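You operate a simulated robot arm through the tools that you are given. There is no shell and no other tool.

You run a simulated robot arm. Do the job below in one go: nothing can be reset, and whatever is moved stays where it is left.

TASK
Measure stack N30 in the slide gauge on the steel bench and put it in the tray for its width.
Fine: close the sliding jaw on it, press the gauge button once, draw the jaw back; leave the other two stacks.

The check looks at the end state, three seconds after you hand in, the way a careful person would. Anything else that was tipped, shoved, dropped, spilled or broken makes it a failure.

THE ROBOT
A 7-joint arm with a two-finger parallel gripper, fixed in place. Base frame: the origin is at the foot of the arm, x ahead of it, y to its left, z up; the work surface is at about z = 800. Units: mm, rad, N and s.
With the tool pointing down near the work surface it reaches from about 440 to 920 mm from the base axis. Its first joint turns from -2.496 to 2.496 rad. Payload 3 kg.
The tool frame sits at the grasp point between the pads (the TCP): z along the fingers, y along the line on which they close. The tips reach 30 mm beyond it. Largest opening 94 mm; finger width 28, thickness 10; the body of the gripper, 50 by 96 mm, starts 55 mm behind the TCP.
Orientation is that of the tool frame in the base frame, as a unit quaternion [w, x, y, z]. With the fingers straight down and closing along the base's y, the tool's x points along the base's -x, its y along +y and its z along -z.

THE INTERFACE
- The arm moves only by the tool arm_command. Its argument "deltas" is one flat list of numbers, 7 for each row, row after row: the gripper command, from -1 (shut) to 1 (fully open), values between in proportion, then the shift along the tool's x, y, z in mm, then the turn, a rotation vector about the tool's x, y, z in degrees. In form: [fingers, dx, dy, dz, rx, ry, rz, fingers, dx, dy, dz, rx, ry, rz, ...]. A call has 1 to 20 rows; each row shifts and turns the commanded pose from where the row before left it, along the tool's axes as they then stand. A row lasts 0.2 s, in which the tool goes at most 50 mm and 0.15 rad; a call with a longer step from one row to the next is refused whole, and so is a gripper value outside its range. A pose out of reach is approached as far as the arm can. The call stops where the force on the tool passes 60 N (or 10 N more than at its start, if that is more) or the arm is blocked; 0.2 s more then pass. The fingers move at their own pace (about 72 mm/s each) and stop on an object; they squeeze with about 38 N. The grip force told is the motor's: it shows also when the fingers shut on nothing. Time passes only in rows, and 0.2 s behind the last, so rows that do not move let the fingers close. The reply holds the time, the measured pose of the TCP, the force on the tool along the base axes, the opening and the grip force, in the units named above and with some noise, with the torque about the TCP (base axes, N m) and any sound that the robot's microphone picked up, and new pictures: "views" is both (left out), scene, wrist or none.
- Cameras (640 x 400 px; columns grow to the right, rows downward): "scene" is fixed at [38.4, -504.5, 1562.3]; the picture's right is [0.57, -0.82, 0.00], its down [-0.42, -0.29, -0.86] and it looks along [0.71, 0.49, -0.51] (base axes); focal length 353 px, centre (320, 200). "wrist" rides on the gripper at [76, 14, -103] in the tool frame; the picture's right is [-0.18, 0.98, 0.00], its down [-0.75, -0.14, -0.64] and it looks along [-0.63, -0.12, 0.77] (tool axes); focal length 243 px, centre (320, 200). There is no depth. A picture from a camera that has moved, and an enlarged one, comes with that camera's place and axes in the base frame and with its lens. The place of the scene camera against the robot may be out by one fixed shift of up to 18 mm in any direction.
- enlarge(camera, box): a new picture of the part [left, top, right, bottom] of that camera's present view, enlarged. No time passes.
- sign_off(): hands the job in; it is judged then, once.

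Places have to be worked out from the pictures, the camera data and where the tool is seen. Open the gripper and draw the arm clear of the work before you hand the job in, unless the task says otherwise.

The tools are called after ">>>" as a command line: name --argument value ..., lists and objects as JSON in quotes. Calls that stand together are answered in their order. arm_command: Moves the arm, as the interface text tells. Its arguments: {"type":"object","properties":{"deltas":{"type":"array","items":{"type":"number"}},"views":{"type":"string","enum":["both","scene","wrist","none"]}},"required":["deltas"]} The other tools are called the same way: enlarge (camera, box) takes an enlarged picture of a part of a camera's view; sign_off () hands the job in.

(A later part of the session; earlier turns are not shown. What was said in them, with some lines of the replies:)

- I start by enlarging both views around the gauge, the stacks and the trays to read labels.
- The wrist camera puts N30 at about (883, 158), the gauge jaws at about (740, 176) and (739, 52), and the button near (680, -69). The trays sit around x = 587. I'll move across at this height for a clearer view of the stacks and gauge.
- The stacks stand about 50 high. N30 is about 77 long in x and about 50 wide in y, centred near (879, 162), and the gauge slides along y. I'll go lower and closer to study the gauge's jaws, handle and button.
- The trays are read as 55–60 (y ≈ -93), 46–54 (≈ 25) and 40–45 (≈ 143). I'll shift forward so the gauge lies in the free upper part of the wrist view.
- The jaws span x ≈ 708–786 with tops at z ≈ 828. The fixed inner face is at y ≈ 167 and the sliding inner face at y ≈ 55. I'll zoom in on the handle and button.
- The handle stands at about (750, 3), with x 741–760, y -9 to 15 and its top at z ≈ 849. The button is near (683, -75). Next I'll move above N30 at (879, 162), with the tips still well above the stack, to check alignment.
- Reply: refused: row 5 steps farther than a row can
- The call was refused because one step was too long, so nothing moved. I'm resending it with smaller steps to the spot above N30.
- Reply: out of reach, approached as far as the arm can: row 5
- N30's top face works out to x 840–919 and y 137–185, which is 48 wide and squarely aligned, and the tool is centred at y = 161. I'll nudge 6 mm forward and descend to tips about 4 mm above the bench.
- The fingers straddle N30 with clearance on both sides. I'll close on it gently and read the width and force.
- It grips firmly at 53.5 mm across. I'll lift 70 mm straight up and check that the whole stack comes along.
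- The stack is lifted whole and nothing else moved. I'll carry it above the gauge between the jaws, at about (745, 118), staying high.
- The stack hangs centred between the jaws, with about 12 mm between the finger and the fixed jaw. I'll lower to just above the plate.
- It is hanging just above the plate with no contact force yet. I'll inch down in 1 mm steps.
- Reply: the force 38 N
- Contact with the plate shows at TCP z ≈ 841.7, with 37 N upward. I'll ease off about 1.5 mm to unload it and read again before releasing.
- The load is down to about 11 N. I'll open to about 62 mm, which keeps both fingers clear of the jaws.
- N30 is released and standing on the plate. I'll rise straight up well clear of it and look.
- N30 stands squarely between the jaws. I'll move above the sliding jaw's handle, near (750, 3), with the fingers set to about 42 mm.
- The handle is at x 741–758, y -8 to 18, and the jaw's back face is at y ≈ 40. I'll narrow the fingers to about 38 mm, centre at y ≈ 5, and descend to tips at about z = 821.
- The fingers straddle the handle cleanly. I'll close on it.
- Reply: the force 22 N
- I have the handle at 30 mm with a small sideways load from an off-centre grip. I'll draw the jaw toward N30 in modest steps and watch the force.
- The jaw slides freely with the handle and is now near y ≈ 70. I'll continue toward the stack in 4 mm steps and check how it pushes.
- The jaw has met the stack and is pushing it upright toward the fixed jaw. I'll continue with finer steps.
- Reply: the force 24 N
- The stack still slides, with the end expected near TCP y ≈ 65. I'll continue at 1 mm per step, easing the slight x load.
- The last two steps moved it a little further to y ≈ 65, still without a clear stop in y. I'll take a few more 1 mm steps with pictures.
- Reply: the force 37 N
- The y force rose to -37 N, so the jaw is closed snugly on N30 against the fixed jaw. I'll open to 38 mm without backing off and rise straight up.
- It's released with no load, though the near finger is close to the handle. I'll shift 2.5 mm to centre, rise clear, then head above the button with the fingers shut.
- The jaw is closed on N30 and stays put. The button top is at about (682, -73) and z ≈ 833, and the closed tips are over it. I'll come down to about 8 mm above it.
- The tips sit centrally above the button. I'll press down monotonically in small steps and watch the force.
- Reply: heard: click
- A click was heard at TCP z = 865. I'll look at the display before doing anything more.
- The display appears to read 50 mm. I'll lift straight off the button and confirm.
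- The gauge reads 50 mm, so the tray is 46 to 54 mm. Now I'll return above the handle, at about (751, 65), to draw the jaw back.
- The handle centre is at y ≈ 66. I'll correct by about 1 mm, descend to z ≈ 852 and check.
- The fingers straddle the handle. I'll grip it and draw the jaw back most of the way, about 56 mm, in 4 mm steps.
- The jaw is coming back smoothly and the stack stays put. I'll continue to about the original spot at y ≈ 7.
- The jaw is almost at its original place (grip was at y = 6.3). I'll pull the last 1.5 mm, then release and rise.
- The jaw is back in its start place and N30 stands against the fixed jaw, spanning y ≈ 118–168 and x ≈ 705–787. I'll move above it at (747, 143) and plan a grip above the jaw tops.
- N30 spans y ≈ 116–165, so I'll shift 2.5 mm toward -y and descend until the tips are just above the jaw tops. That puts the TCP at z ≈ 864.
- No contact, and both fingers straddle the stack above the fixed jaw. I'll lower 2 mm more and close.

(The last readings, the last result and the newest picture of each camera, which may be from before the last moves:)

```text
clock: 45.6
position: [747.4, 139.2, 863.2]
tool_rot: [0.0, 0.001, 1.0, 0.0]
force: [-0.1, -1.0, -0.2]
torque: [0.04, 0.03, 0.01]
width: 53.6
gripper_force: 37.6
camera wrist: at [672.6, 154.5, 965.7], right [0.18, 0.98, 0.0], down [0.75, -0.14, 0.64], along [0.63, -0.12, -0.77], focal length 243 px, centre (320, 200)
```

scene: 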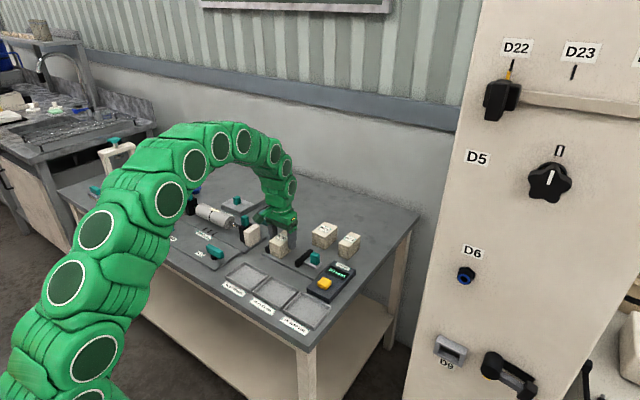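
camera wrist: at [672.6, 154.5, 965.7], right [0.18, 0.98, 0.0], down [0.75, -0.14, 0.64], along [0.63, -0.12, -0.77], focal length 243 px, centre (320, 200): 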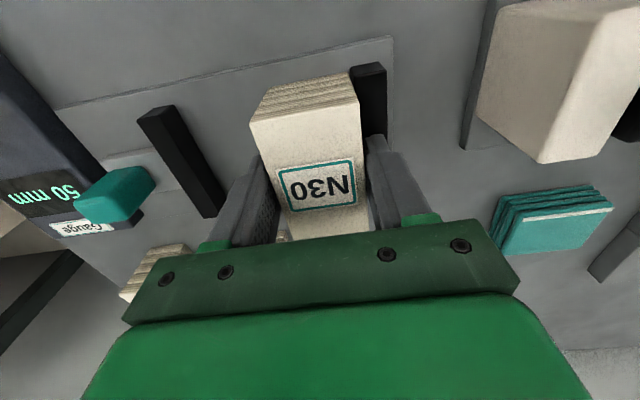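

Gripped at 53.6 mm again. I'll do a small 6 mm test lift to confirm the whole stack rises as one.

>>> arm_command --deltas '[-0.4, 0, -1, -2, 0, 0, 0, -0.4, 0, -1, -4, 0, 0, 0, -0.4, 0, 0, 0, 0, 0, 0]'

>>> enlarge --camera "scene" --box '[250, 210, 320, 270]'

>>> enlarge --camera "wrist" --box '[220, 40, 420, 200]'

```text
clock: 46.4
position: [748.4, 138.2, 868.7]
tool_rot: [0.0, 0.0, 1.0, 0.0]
force: [-0.1, -0.1, -0.5]
torque: [0.02, -0.03, -0.04]
width: 53.9
gripper_force: 38.2
camera wrist: at [672.9, 152.7, 972.2], right [0.18, 0.98, 0.0], down [0.75, -0.14, 0.64], along [0.63, -0.12, -0.77], focal length 243 px, centre (320, 200)
```

scene: 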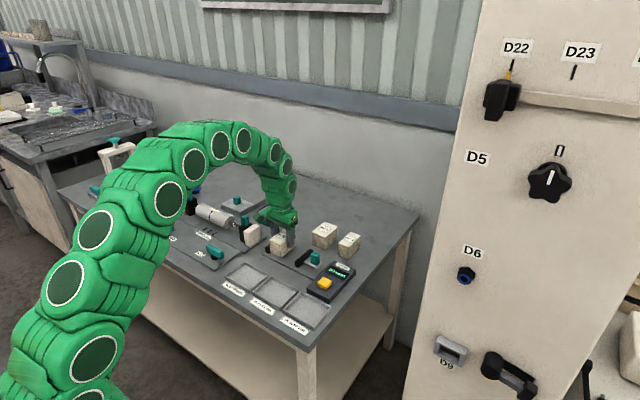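
wrist: 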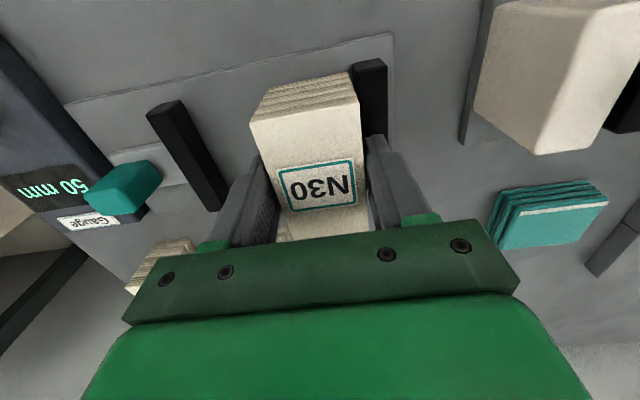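

```text
6.67 times, centred on (285, 240) of scene
camera zoom: at [38.4, -504.5, 1562.3], right [0.57, -0.82, 0.0], down [-0.42, -0.29, -0.86], along [0.71, 0.49, -0.51], focal length 2353 px, centre (553, -67)
```

zoom: 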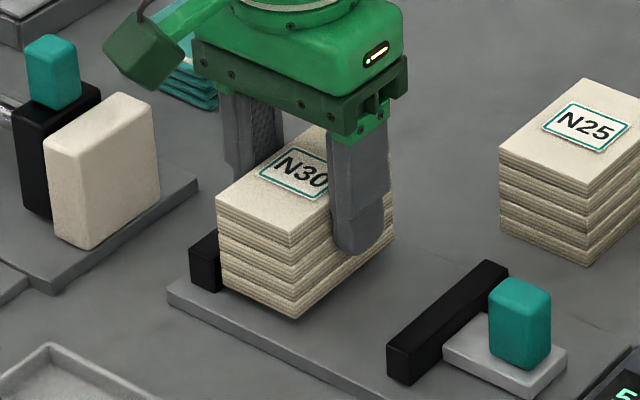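

```text
2.50 times, centred on (320, 120) of wrist
camera zoom: at [672.9, 152.7, 972.2], right [0.18, 0.98, 0.0], down [0.75, -0.14, 0.64], along [0.63, -0.12, -0.77], focal length 606 px, centre (320, 400)
```

zoom: 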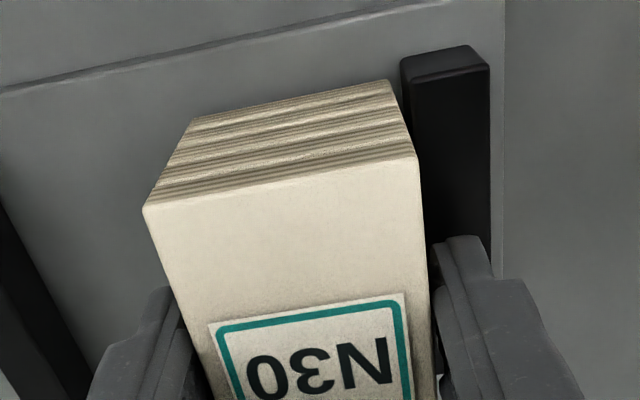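

The whole stack rises as one body. I'll lift it well up, then carry it toward the middle tray, which I now place at x 547–632, y -18 to 89. That is about 85 by 107, so the 80 mm long stack may need a quarter turn to fit.

>>> arm_command --deltas '[-0.4, 0, 0, -20, 0, 0, 0, -0.4, 0, 0, -30, 0, 0, 0, -0.4, 0, 0, -30, 0, 0, 0, -0.4, 32, -20, 0, 0, 0, 0, -0.4, 32, -20, 0, 0, 0, 0, -0.4, 32, -20, 0, 0, 0, 0, -0.4, 32, -20, 0, 0, 0, 0, -0.4, 30, -22, 0, 0, 0, 0, -0.4, 0, 0, 0, 0, 0, 0]'

>>> enlarge --camera "scene" --box '[210, 190, 350, 340]'

>>> enlarge --camera "wrist" --box '[140, 0, 460, 220]'

```text
clock: 48.4
position: [589.0, 34.7, 949.3]
tool_rot: [0.0, 0.0, 1.0, 0.0]
force: [-0.1, -0.4, -0.9]
torque: [0.03, 0.01, 0.01]
width: 53.3
gripper_force: 37.8
camera wrist: at [512.9, 48.8, 1052.5], right [0.18, 0.98, 0.0], down [0.75, -0.14, 0.64], along [0.63, -0.12, -0.77], focal length 243 px, centre (320, 200)
```

scene: 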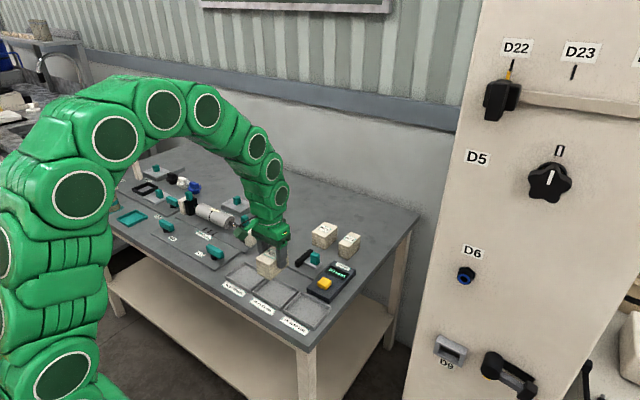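
wrist: 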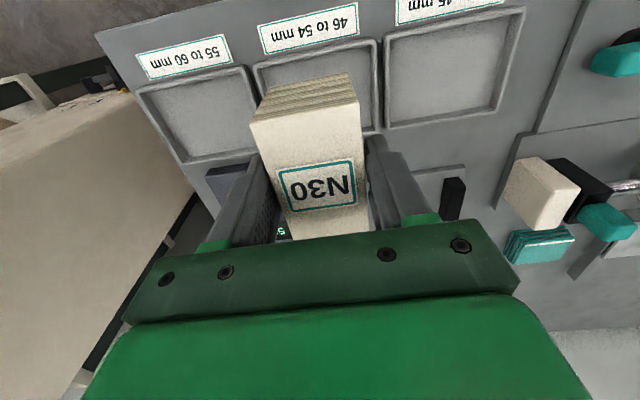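

```text
2.67 times, centred on (280, 265) of scene
camera zoom: at [38.4, -504.5, 1562.3], right [0.57, -0.82, 0.0], down [-0.42, -0.29, -0.86], along [0.71, 0.49, -0.51], focal length 941 px, centre (427, 27)
```

zoom: 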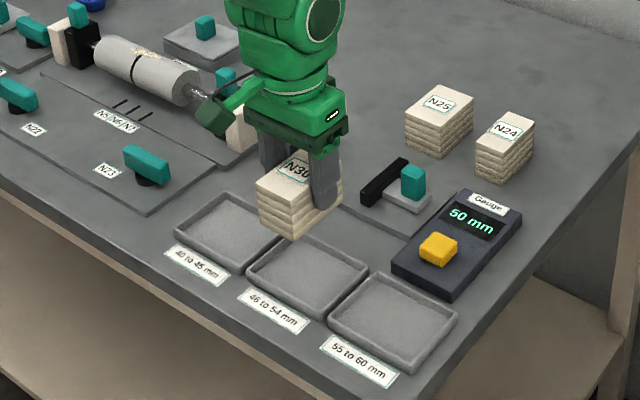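

```text
1.82 times, centred on (300, 110) of wrist
camera zoom: at [512.9, 48.8, 1052.5], right [0.18, 0.98, 0.0], down [0.75, -0.14, 0.64], along [0.63, -0.12, -0.77], focal length 441 px, centre (356, 364)
```

zoom: 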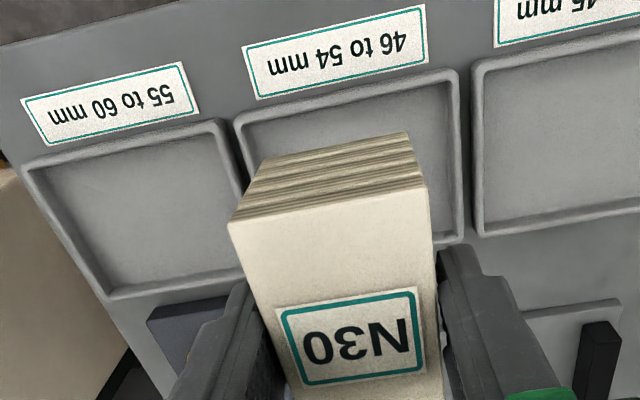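

The tray is about 83 mm deep in x, too tight for the 80 mm long stack, but about 107 mm wide in y. I'll turn the tool a quarter turn about its axis at this safe height, so the long side runs along y.

>>> arm_command --deltas '[-0.4, 0, 0, 0, 0, 0, 8, -0.4, 0, 0, 0, 0, 0, 8, -0.4, 0, 0, 0, 0, 0, 8, -0.4, 0, 0, 0, 0, 0, 8, -0.4, 0, 0, 0, 0, 0, 8, -0.4, 0, 0, 0, 0, 0, 5, -0.4, 0, 0, 0, 0, 0, 0]'

```text
clock: 50.0
position: [590.7, 35.6, 948.6]
tool_rot: [0.0, 0.383, 0.924, 0.0]
force: [-0.4, -0.7, -0.8]
torque: [0.0, -0.02, 0.01]
width: 53.5
gripper_force: 37.7
camera wrist: at [546.9, 100.0, 1052.2], right [0.83, 0.56, 0.0], down [0.43, -0.63, 0.64], along [0.36, -0.53, -0.77], focal length 243 px, centre (320, 200)
```

scene: 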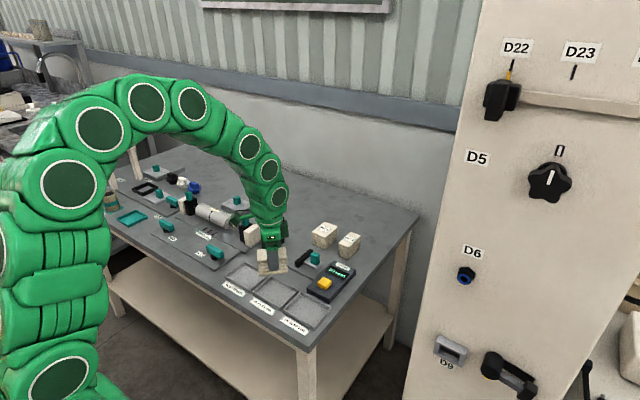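
wrist: 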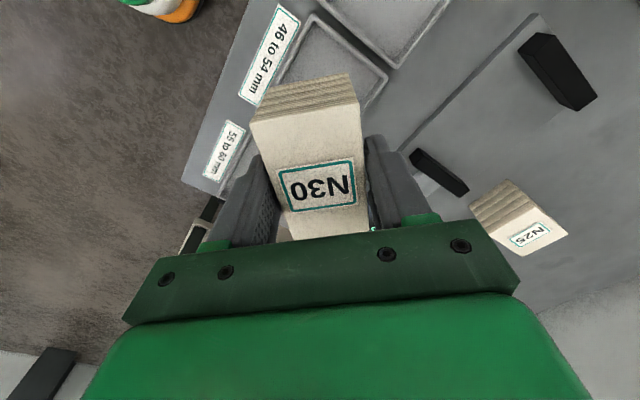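

The first 45° turned without trouble, so I'll do the remaining 45°.

>>> arm_command --deltas '[-0.4, 0, 0, 0, 0, 0, 8, -0.4, 0, 0, 0, 0, 0, 8, -0.4, 0, 0, 0, 0, 0, 8, -0.4, 0, 0, 0, 0, 0, 8, -0.4, 0, 0, 0, 0, 0, 8, -0.4, 0, 0, 0, 0, 0, 5, -0.4, 0, 0, 0, 0, 0, 0]'

>>> enlarge --camera "scene" --box '[210, 220, 350, 340]'

>>> enlarge --camera "wrist" --box '[160, 0, 480, 220]'

```text
clock: 51.6
position: [590.5, 35.4, 949.1]
tool_rot: [0.0, 0.707, 0.707, -0.001]
force: [-0.8, -0.5, -1.3]
torque: [0.0, -0.01, 0.0]
width: 53.5
gripper_force: 37.8
camera wrist: at [604.9, 113.1, 1051.7], right [0.98, -0.18, 0.0], down [-0.14, -0.75, 0.64], along [-0.12, -0.63, -0.77], focal length 243 px, centre (320, 200)
```

scene: 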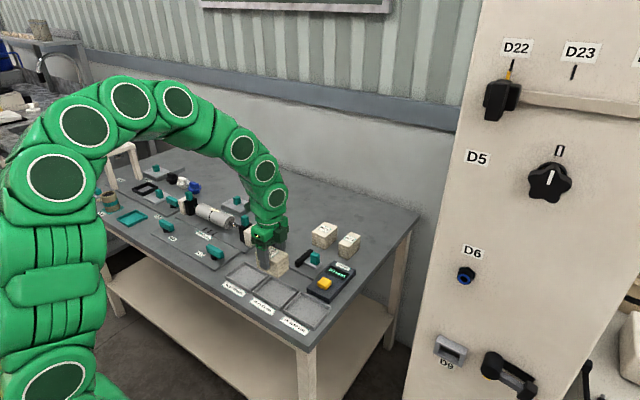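
wrist: 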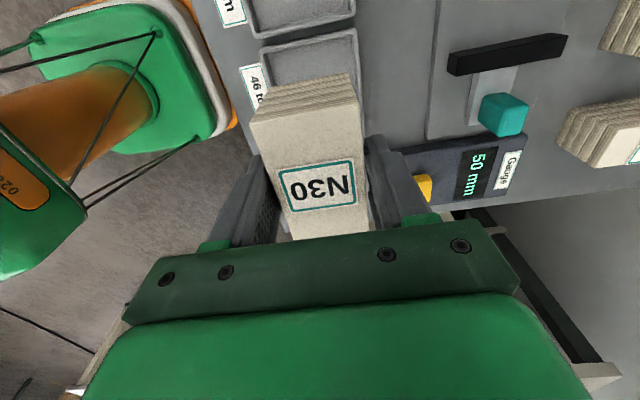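

```text
3.33 times, centred on (280, 280) of scene
camera zoom: at [38.4, -504.5, 1562.3], right [0.57, -0.82, 0.0], down [-0.42, -0.29, -0.86], along [0.71, 0.49, -0.51], focal length 1176 px, centre (453, -67)
```

zoom: 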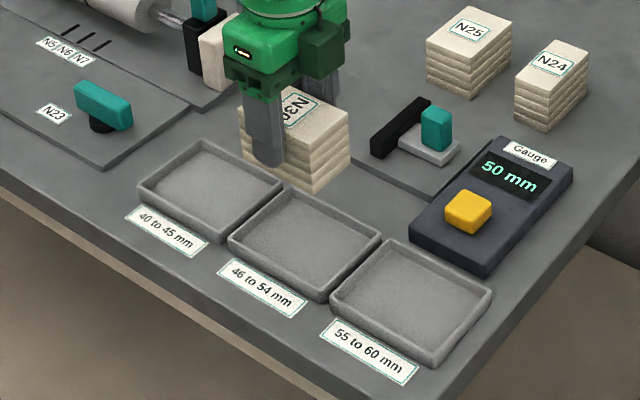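

```text
1.82 times, centred on (320, 110) of wrist
camera zoom: at [604.9, 113.1, 1051.7], right [0.98, -0.18, 0.0], down [-0.14, -0.75, 0.64], along [-0.12, -0.63, -0.77], focal length 441 px, centre (320, 364)
```

zoom: 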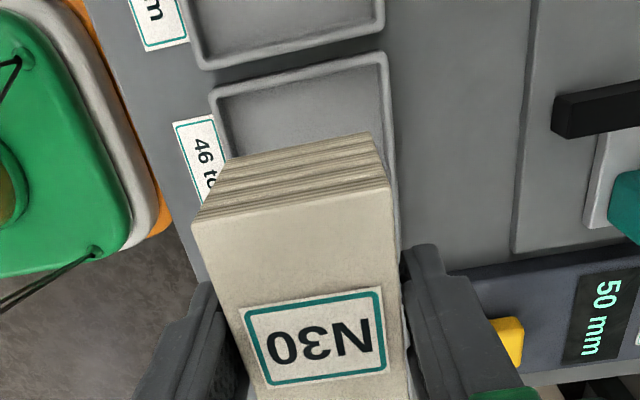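

The quarter turn worked: N30 hangs centred over the 46–54 tray (x 548–630, y -18 to 88) with its long side along y. I'll lower to about 8 mm above the tray floor.

>>> arm_command --deltas '[-0.4, 0, 0, 25, 0, 0, 0, -0.4, 0, 0, 25, 0, 0, 0, -0.4, 0, 0, 20, 0, 0, 0, -0.4, 0, 0, 10, 0, 0, 0, -0.4, 0, 0, 0, 0, 0, 0]'

>>> enlarge --camera "scene" --box '[220, 230, 320, 330]'

>>> enlarge --camera "wrist" --box '[160, 0, 480, 220]'

```text
clock: 52.8
position: [589.9, 36.5, 869.2]
tool_rot: [0.0, 0.707, 0.708, 0.0]
force: [-0.6, 0.0, -1.1]
torque: [0.0, -0.03, 0.01]
width: 53.8
gripper_force: 38.0
camera wrist: at [604.7, 112.8, 970.7], right [0.98, -0.18, 0.0], down [-0.14, -0.75, 0.64], along [-0.12, -0.63, -0.77], focal length 243 px, centre (320, 200)
```

scene: 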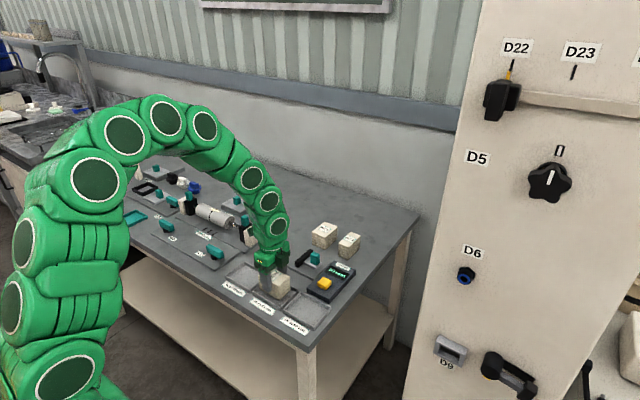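
wrist: 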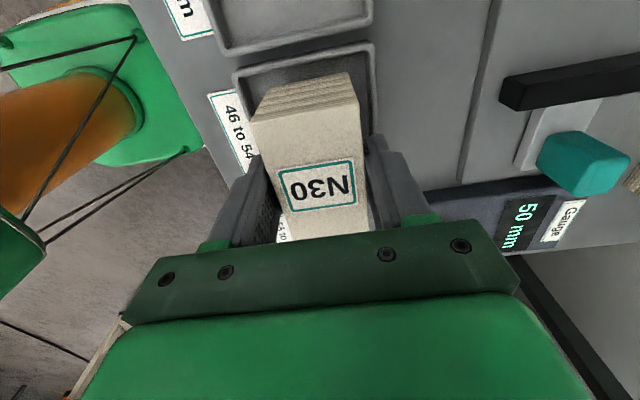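

```text
4.00 times, centred on (270, 280) of scene
camera zoom: at [38.4, -504.5, 1562.3], right [0.57, -0.82, 0.0], down [-0.42, -0.29, -0.86], along [0.71, 0.49, -0.51], focal length 1412 px, centre (520, -120)
```

zoom: 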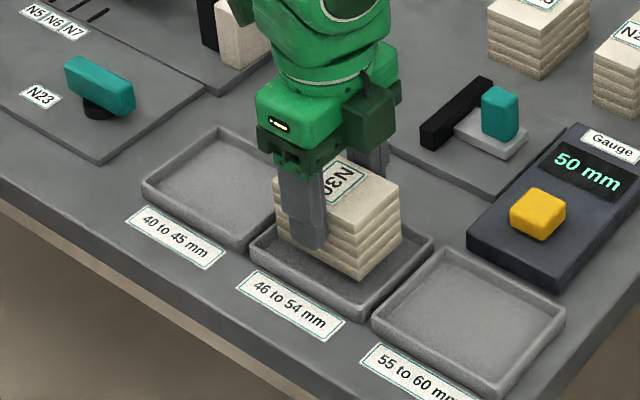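

```text
1.82 times, centred on (320, 110) of wrist
camera zoom: at [604.7, 112.8, 970.7], right [0.98, -0.18, 0.0], down [-0.14, -0.75, 0.64], along [-0.12, -0.63, -0.77], focal length 441 px, centre (320, 364)
```

zoom: 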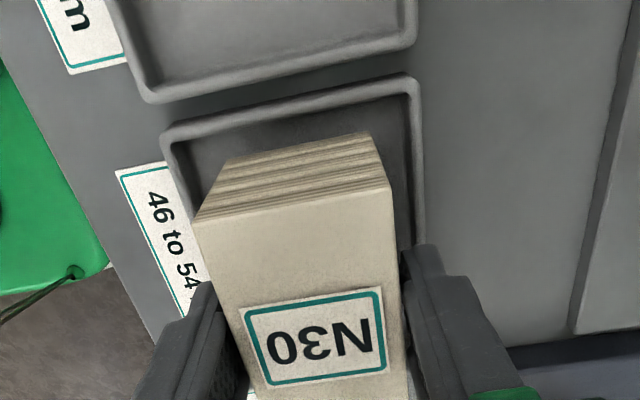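

N30 is centred inside the tray outline with clearance all round. I'll lower in small steps to touch the floor.

>>> arm_command --deltas '[-0.4, 0, 0, 3, 0, 0, 0, -0.4, 0, 0, 2, 0, 0, 0, -0.4, 0, 0, 1, 0, 0, 0, -0.4, 0, 0, 1, 0, 0, 0, -0.4, 0, 0, 0, 0, 0, 0]' --views "none"

```text
clock: 54.0
position: [589.4, 36.1, 862.3]
tool_rot: [0.0, 0.707, 0.707, 0.0]
force: [0.3, -0.3, -1.2]
torque: [-0.03, 0.0, 0.02]
width: 53.6
gripper_force: 38.0
```

>>> arm_command --deltas '[-0.4, 0, 0, 1, 0, 0, 0, -0.4, 0, 0, 1, 0, 0, 0, -0.4, 0, 0, 1, 0, 0, 0, -0.4, 0, 0, 0, 0, 0, 0]' --views "none"

```text
clock: 55.0
position: [590.1, 36.2, 859.2]
tool_rot: [0.0, 0.707, 0.707, 0.001]
force: [-0.4, -0.7, -0.6]
torque: [0.02, 0.03, 0.01]
width: 53.4
gripper_force: 37.6
```

There is still no contact at z = 859.2. I'll continue 1 mm at a time.

>>> arm_command --deltas '[-0.4, 0, 0, 1, 0, 0, 0, -0.4, 0, 0, 1, 0, 0, 0, -0.4, 0, 0, 0, 0, 0, 0]' --views "none"

```text
clock: 55.8
position: [590.2, 36.2, 857.3]
tool_rot: [-0.001, 0.707, 0.707, 0.0]
force: [-0.6, 0.5, -0.5]
torque: [0.04, -0.04, 0.0]
width: 53.8
gripper_force: 37.9
```

>>> arm_command --deltas '[-0.4, 0, 0, 1, 0, 0, 0, -0.4, 0, 0, 0, 0, 0, 0]' --views "none"

```text
clock: 56.4
position: [590.8, 36.4, 856.5]
tool_rot: [0.0, 0.707, 0.707, 0.001]
force: [-6.6, 0.1, 20.6]
torque: [0.03, 0.29, 0.04]
width: 54.0
gripper_force: 38.0
```

There is contact at z ≈ 856.5 with 21 N upward, so N30 is on the tray floor. I'll release to about 64 mm and check before lifting.

>>> arm_command --deltas '[0.15, 0, 0, -0.5, 0, 0, 0, 0.36, 0, 0, 0, 0, 0, 0, 0.36, 0, 0, 0, 0, 0, 0]' --views "wrist"

```text
clock: 57.2
position: [590.3, 37.2, 857.3]
tool_rot: [0.0, 0.707, 0.707, -0.001]
force: [0.2, -0.4, -0.1]
torque: [-0.03, 0.0, 0.01]
width: 63.7
gripper_force: 0.0
camera wrist: at [605.0, 112.5, 959.5], right [0.98, -0.18, 0.0], down [-0.14, -0.75, 0.64], along [-0.12, -0.63, -0.77], focal length 243 px, centre (320, 200)
```

wrist: 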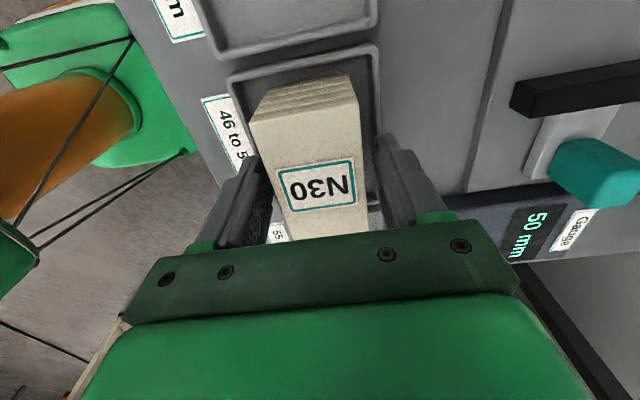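

Both fingers are off the stack. I'll rise straight up 150 mm, then move the arm back out of the way.

>>> arm_command --deltas '[0.36, 0, 0, -10, 0, 0, 0, 0.36, 0, 0, -25, 0, 0, 0, 0.36, 0, 0, -35, 0, 0, 0, 0.6, 0, 0, -40, 0, 0, 0, 1, 0, 0, -40, 0, 0, 0, 1, 0, 0, -40, 0, 0, 0, 1, 0, 0, -40, 0, 0, 0, 1, 0, 0, 0, 0, 0, 0]'

>>> enlarge --camera "scene" --box '[210, 190, 370, 340]'

>>> enlarge --camera "wrist" --box '[180, 40, 460, 240]'

```text
clock: 59.0
position: [591.7, 38.4, 1088.6]
tool_rot: [0.0, 0.707, 0.707, 0.0]
force: [0.4, 0.4, 0.4]
torque: [0.01, -0.03, 0.0]
width: 94.3
gripper_force: 0.0
camera wrist: at [606.7, 113.2, 1191.1], right [0.98, -0.18, 0.0], down [-0.14, -0.75, 0.64], along [-0.12, -0.63, -0.77], focal length 243 px, centre (320, 200)
```

scene: 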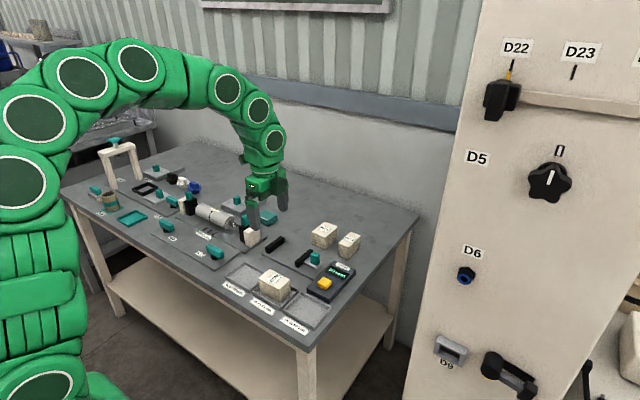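
wrist: 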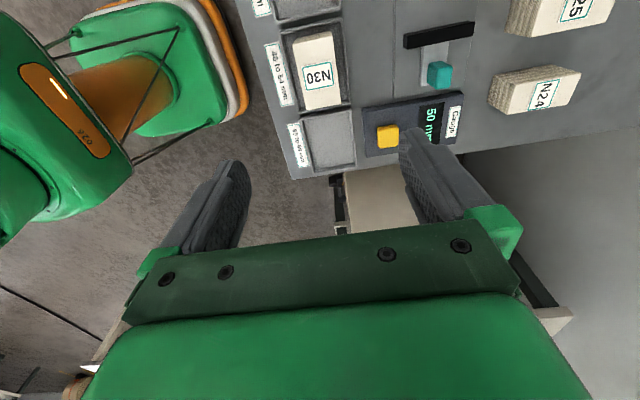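

```text
2.67 times, centred on (290, 265) of scene
camera zoom: at [38.4, -504.5, 1562.3], right [0.57, -0.82, 0.0], down [-0.42, -0.29, -0.86], along [0.71, 0.49, -0.51], focal length 941 px, centre (400, 27)
```

zoom: 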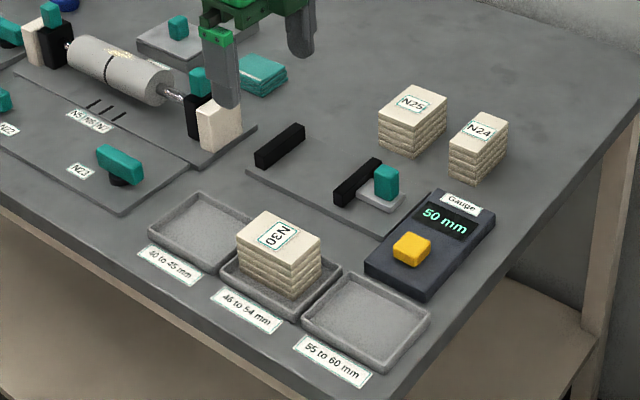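

```text
2.00 times, centred on (320, 140) of wrist
camera zoom: at [606.7, 113.2, 1191.1], right [0.98, -0.18, 0.0], down [-0.14, -0.75, 0.64], along [-0.12, -0.63, -0.77], focal length 485 px, centre (320, 320)
```

zoom: 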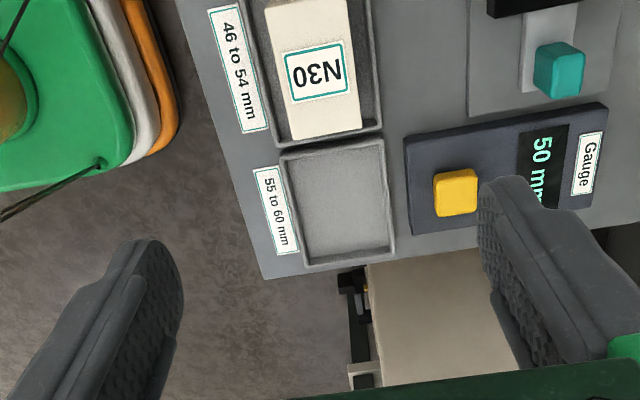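

N30 lies flat in the 46–54 mm tray (y ≈ -2 to 78, well inside). The display shows 50 mm, the jaw is back at its start place, and N24 and N25 are untouched. The gripper is open and high above the work, so I'm handing in.

>>> sign_off

```text
The job is handed in.
```

Stack N30 measured 50 mm in the slide gauge and is now lying flat in the 46 to 54 mm tray.

- **Gauge:** I closed the sliding jaw on the stack, pressed the button once (one click, display showed 50 mm), and drew the jaw back to where it started.
- **Placement:** I gave the stack a quarter turn before setting it down. Its 80 mm length would not have fitted across the short side of the tray.
- **Everything else:** N24 and N25 were not touched, and I saw nothing else moved or tipped. The gripper is open and raised well clear of the bench.
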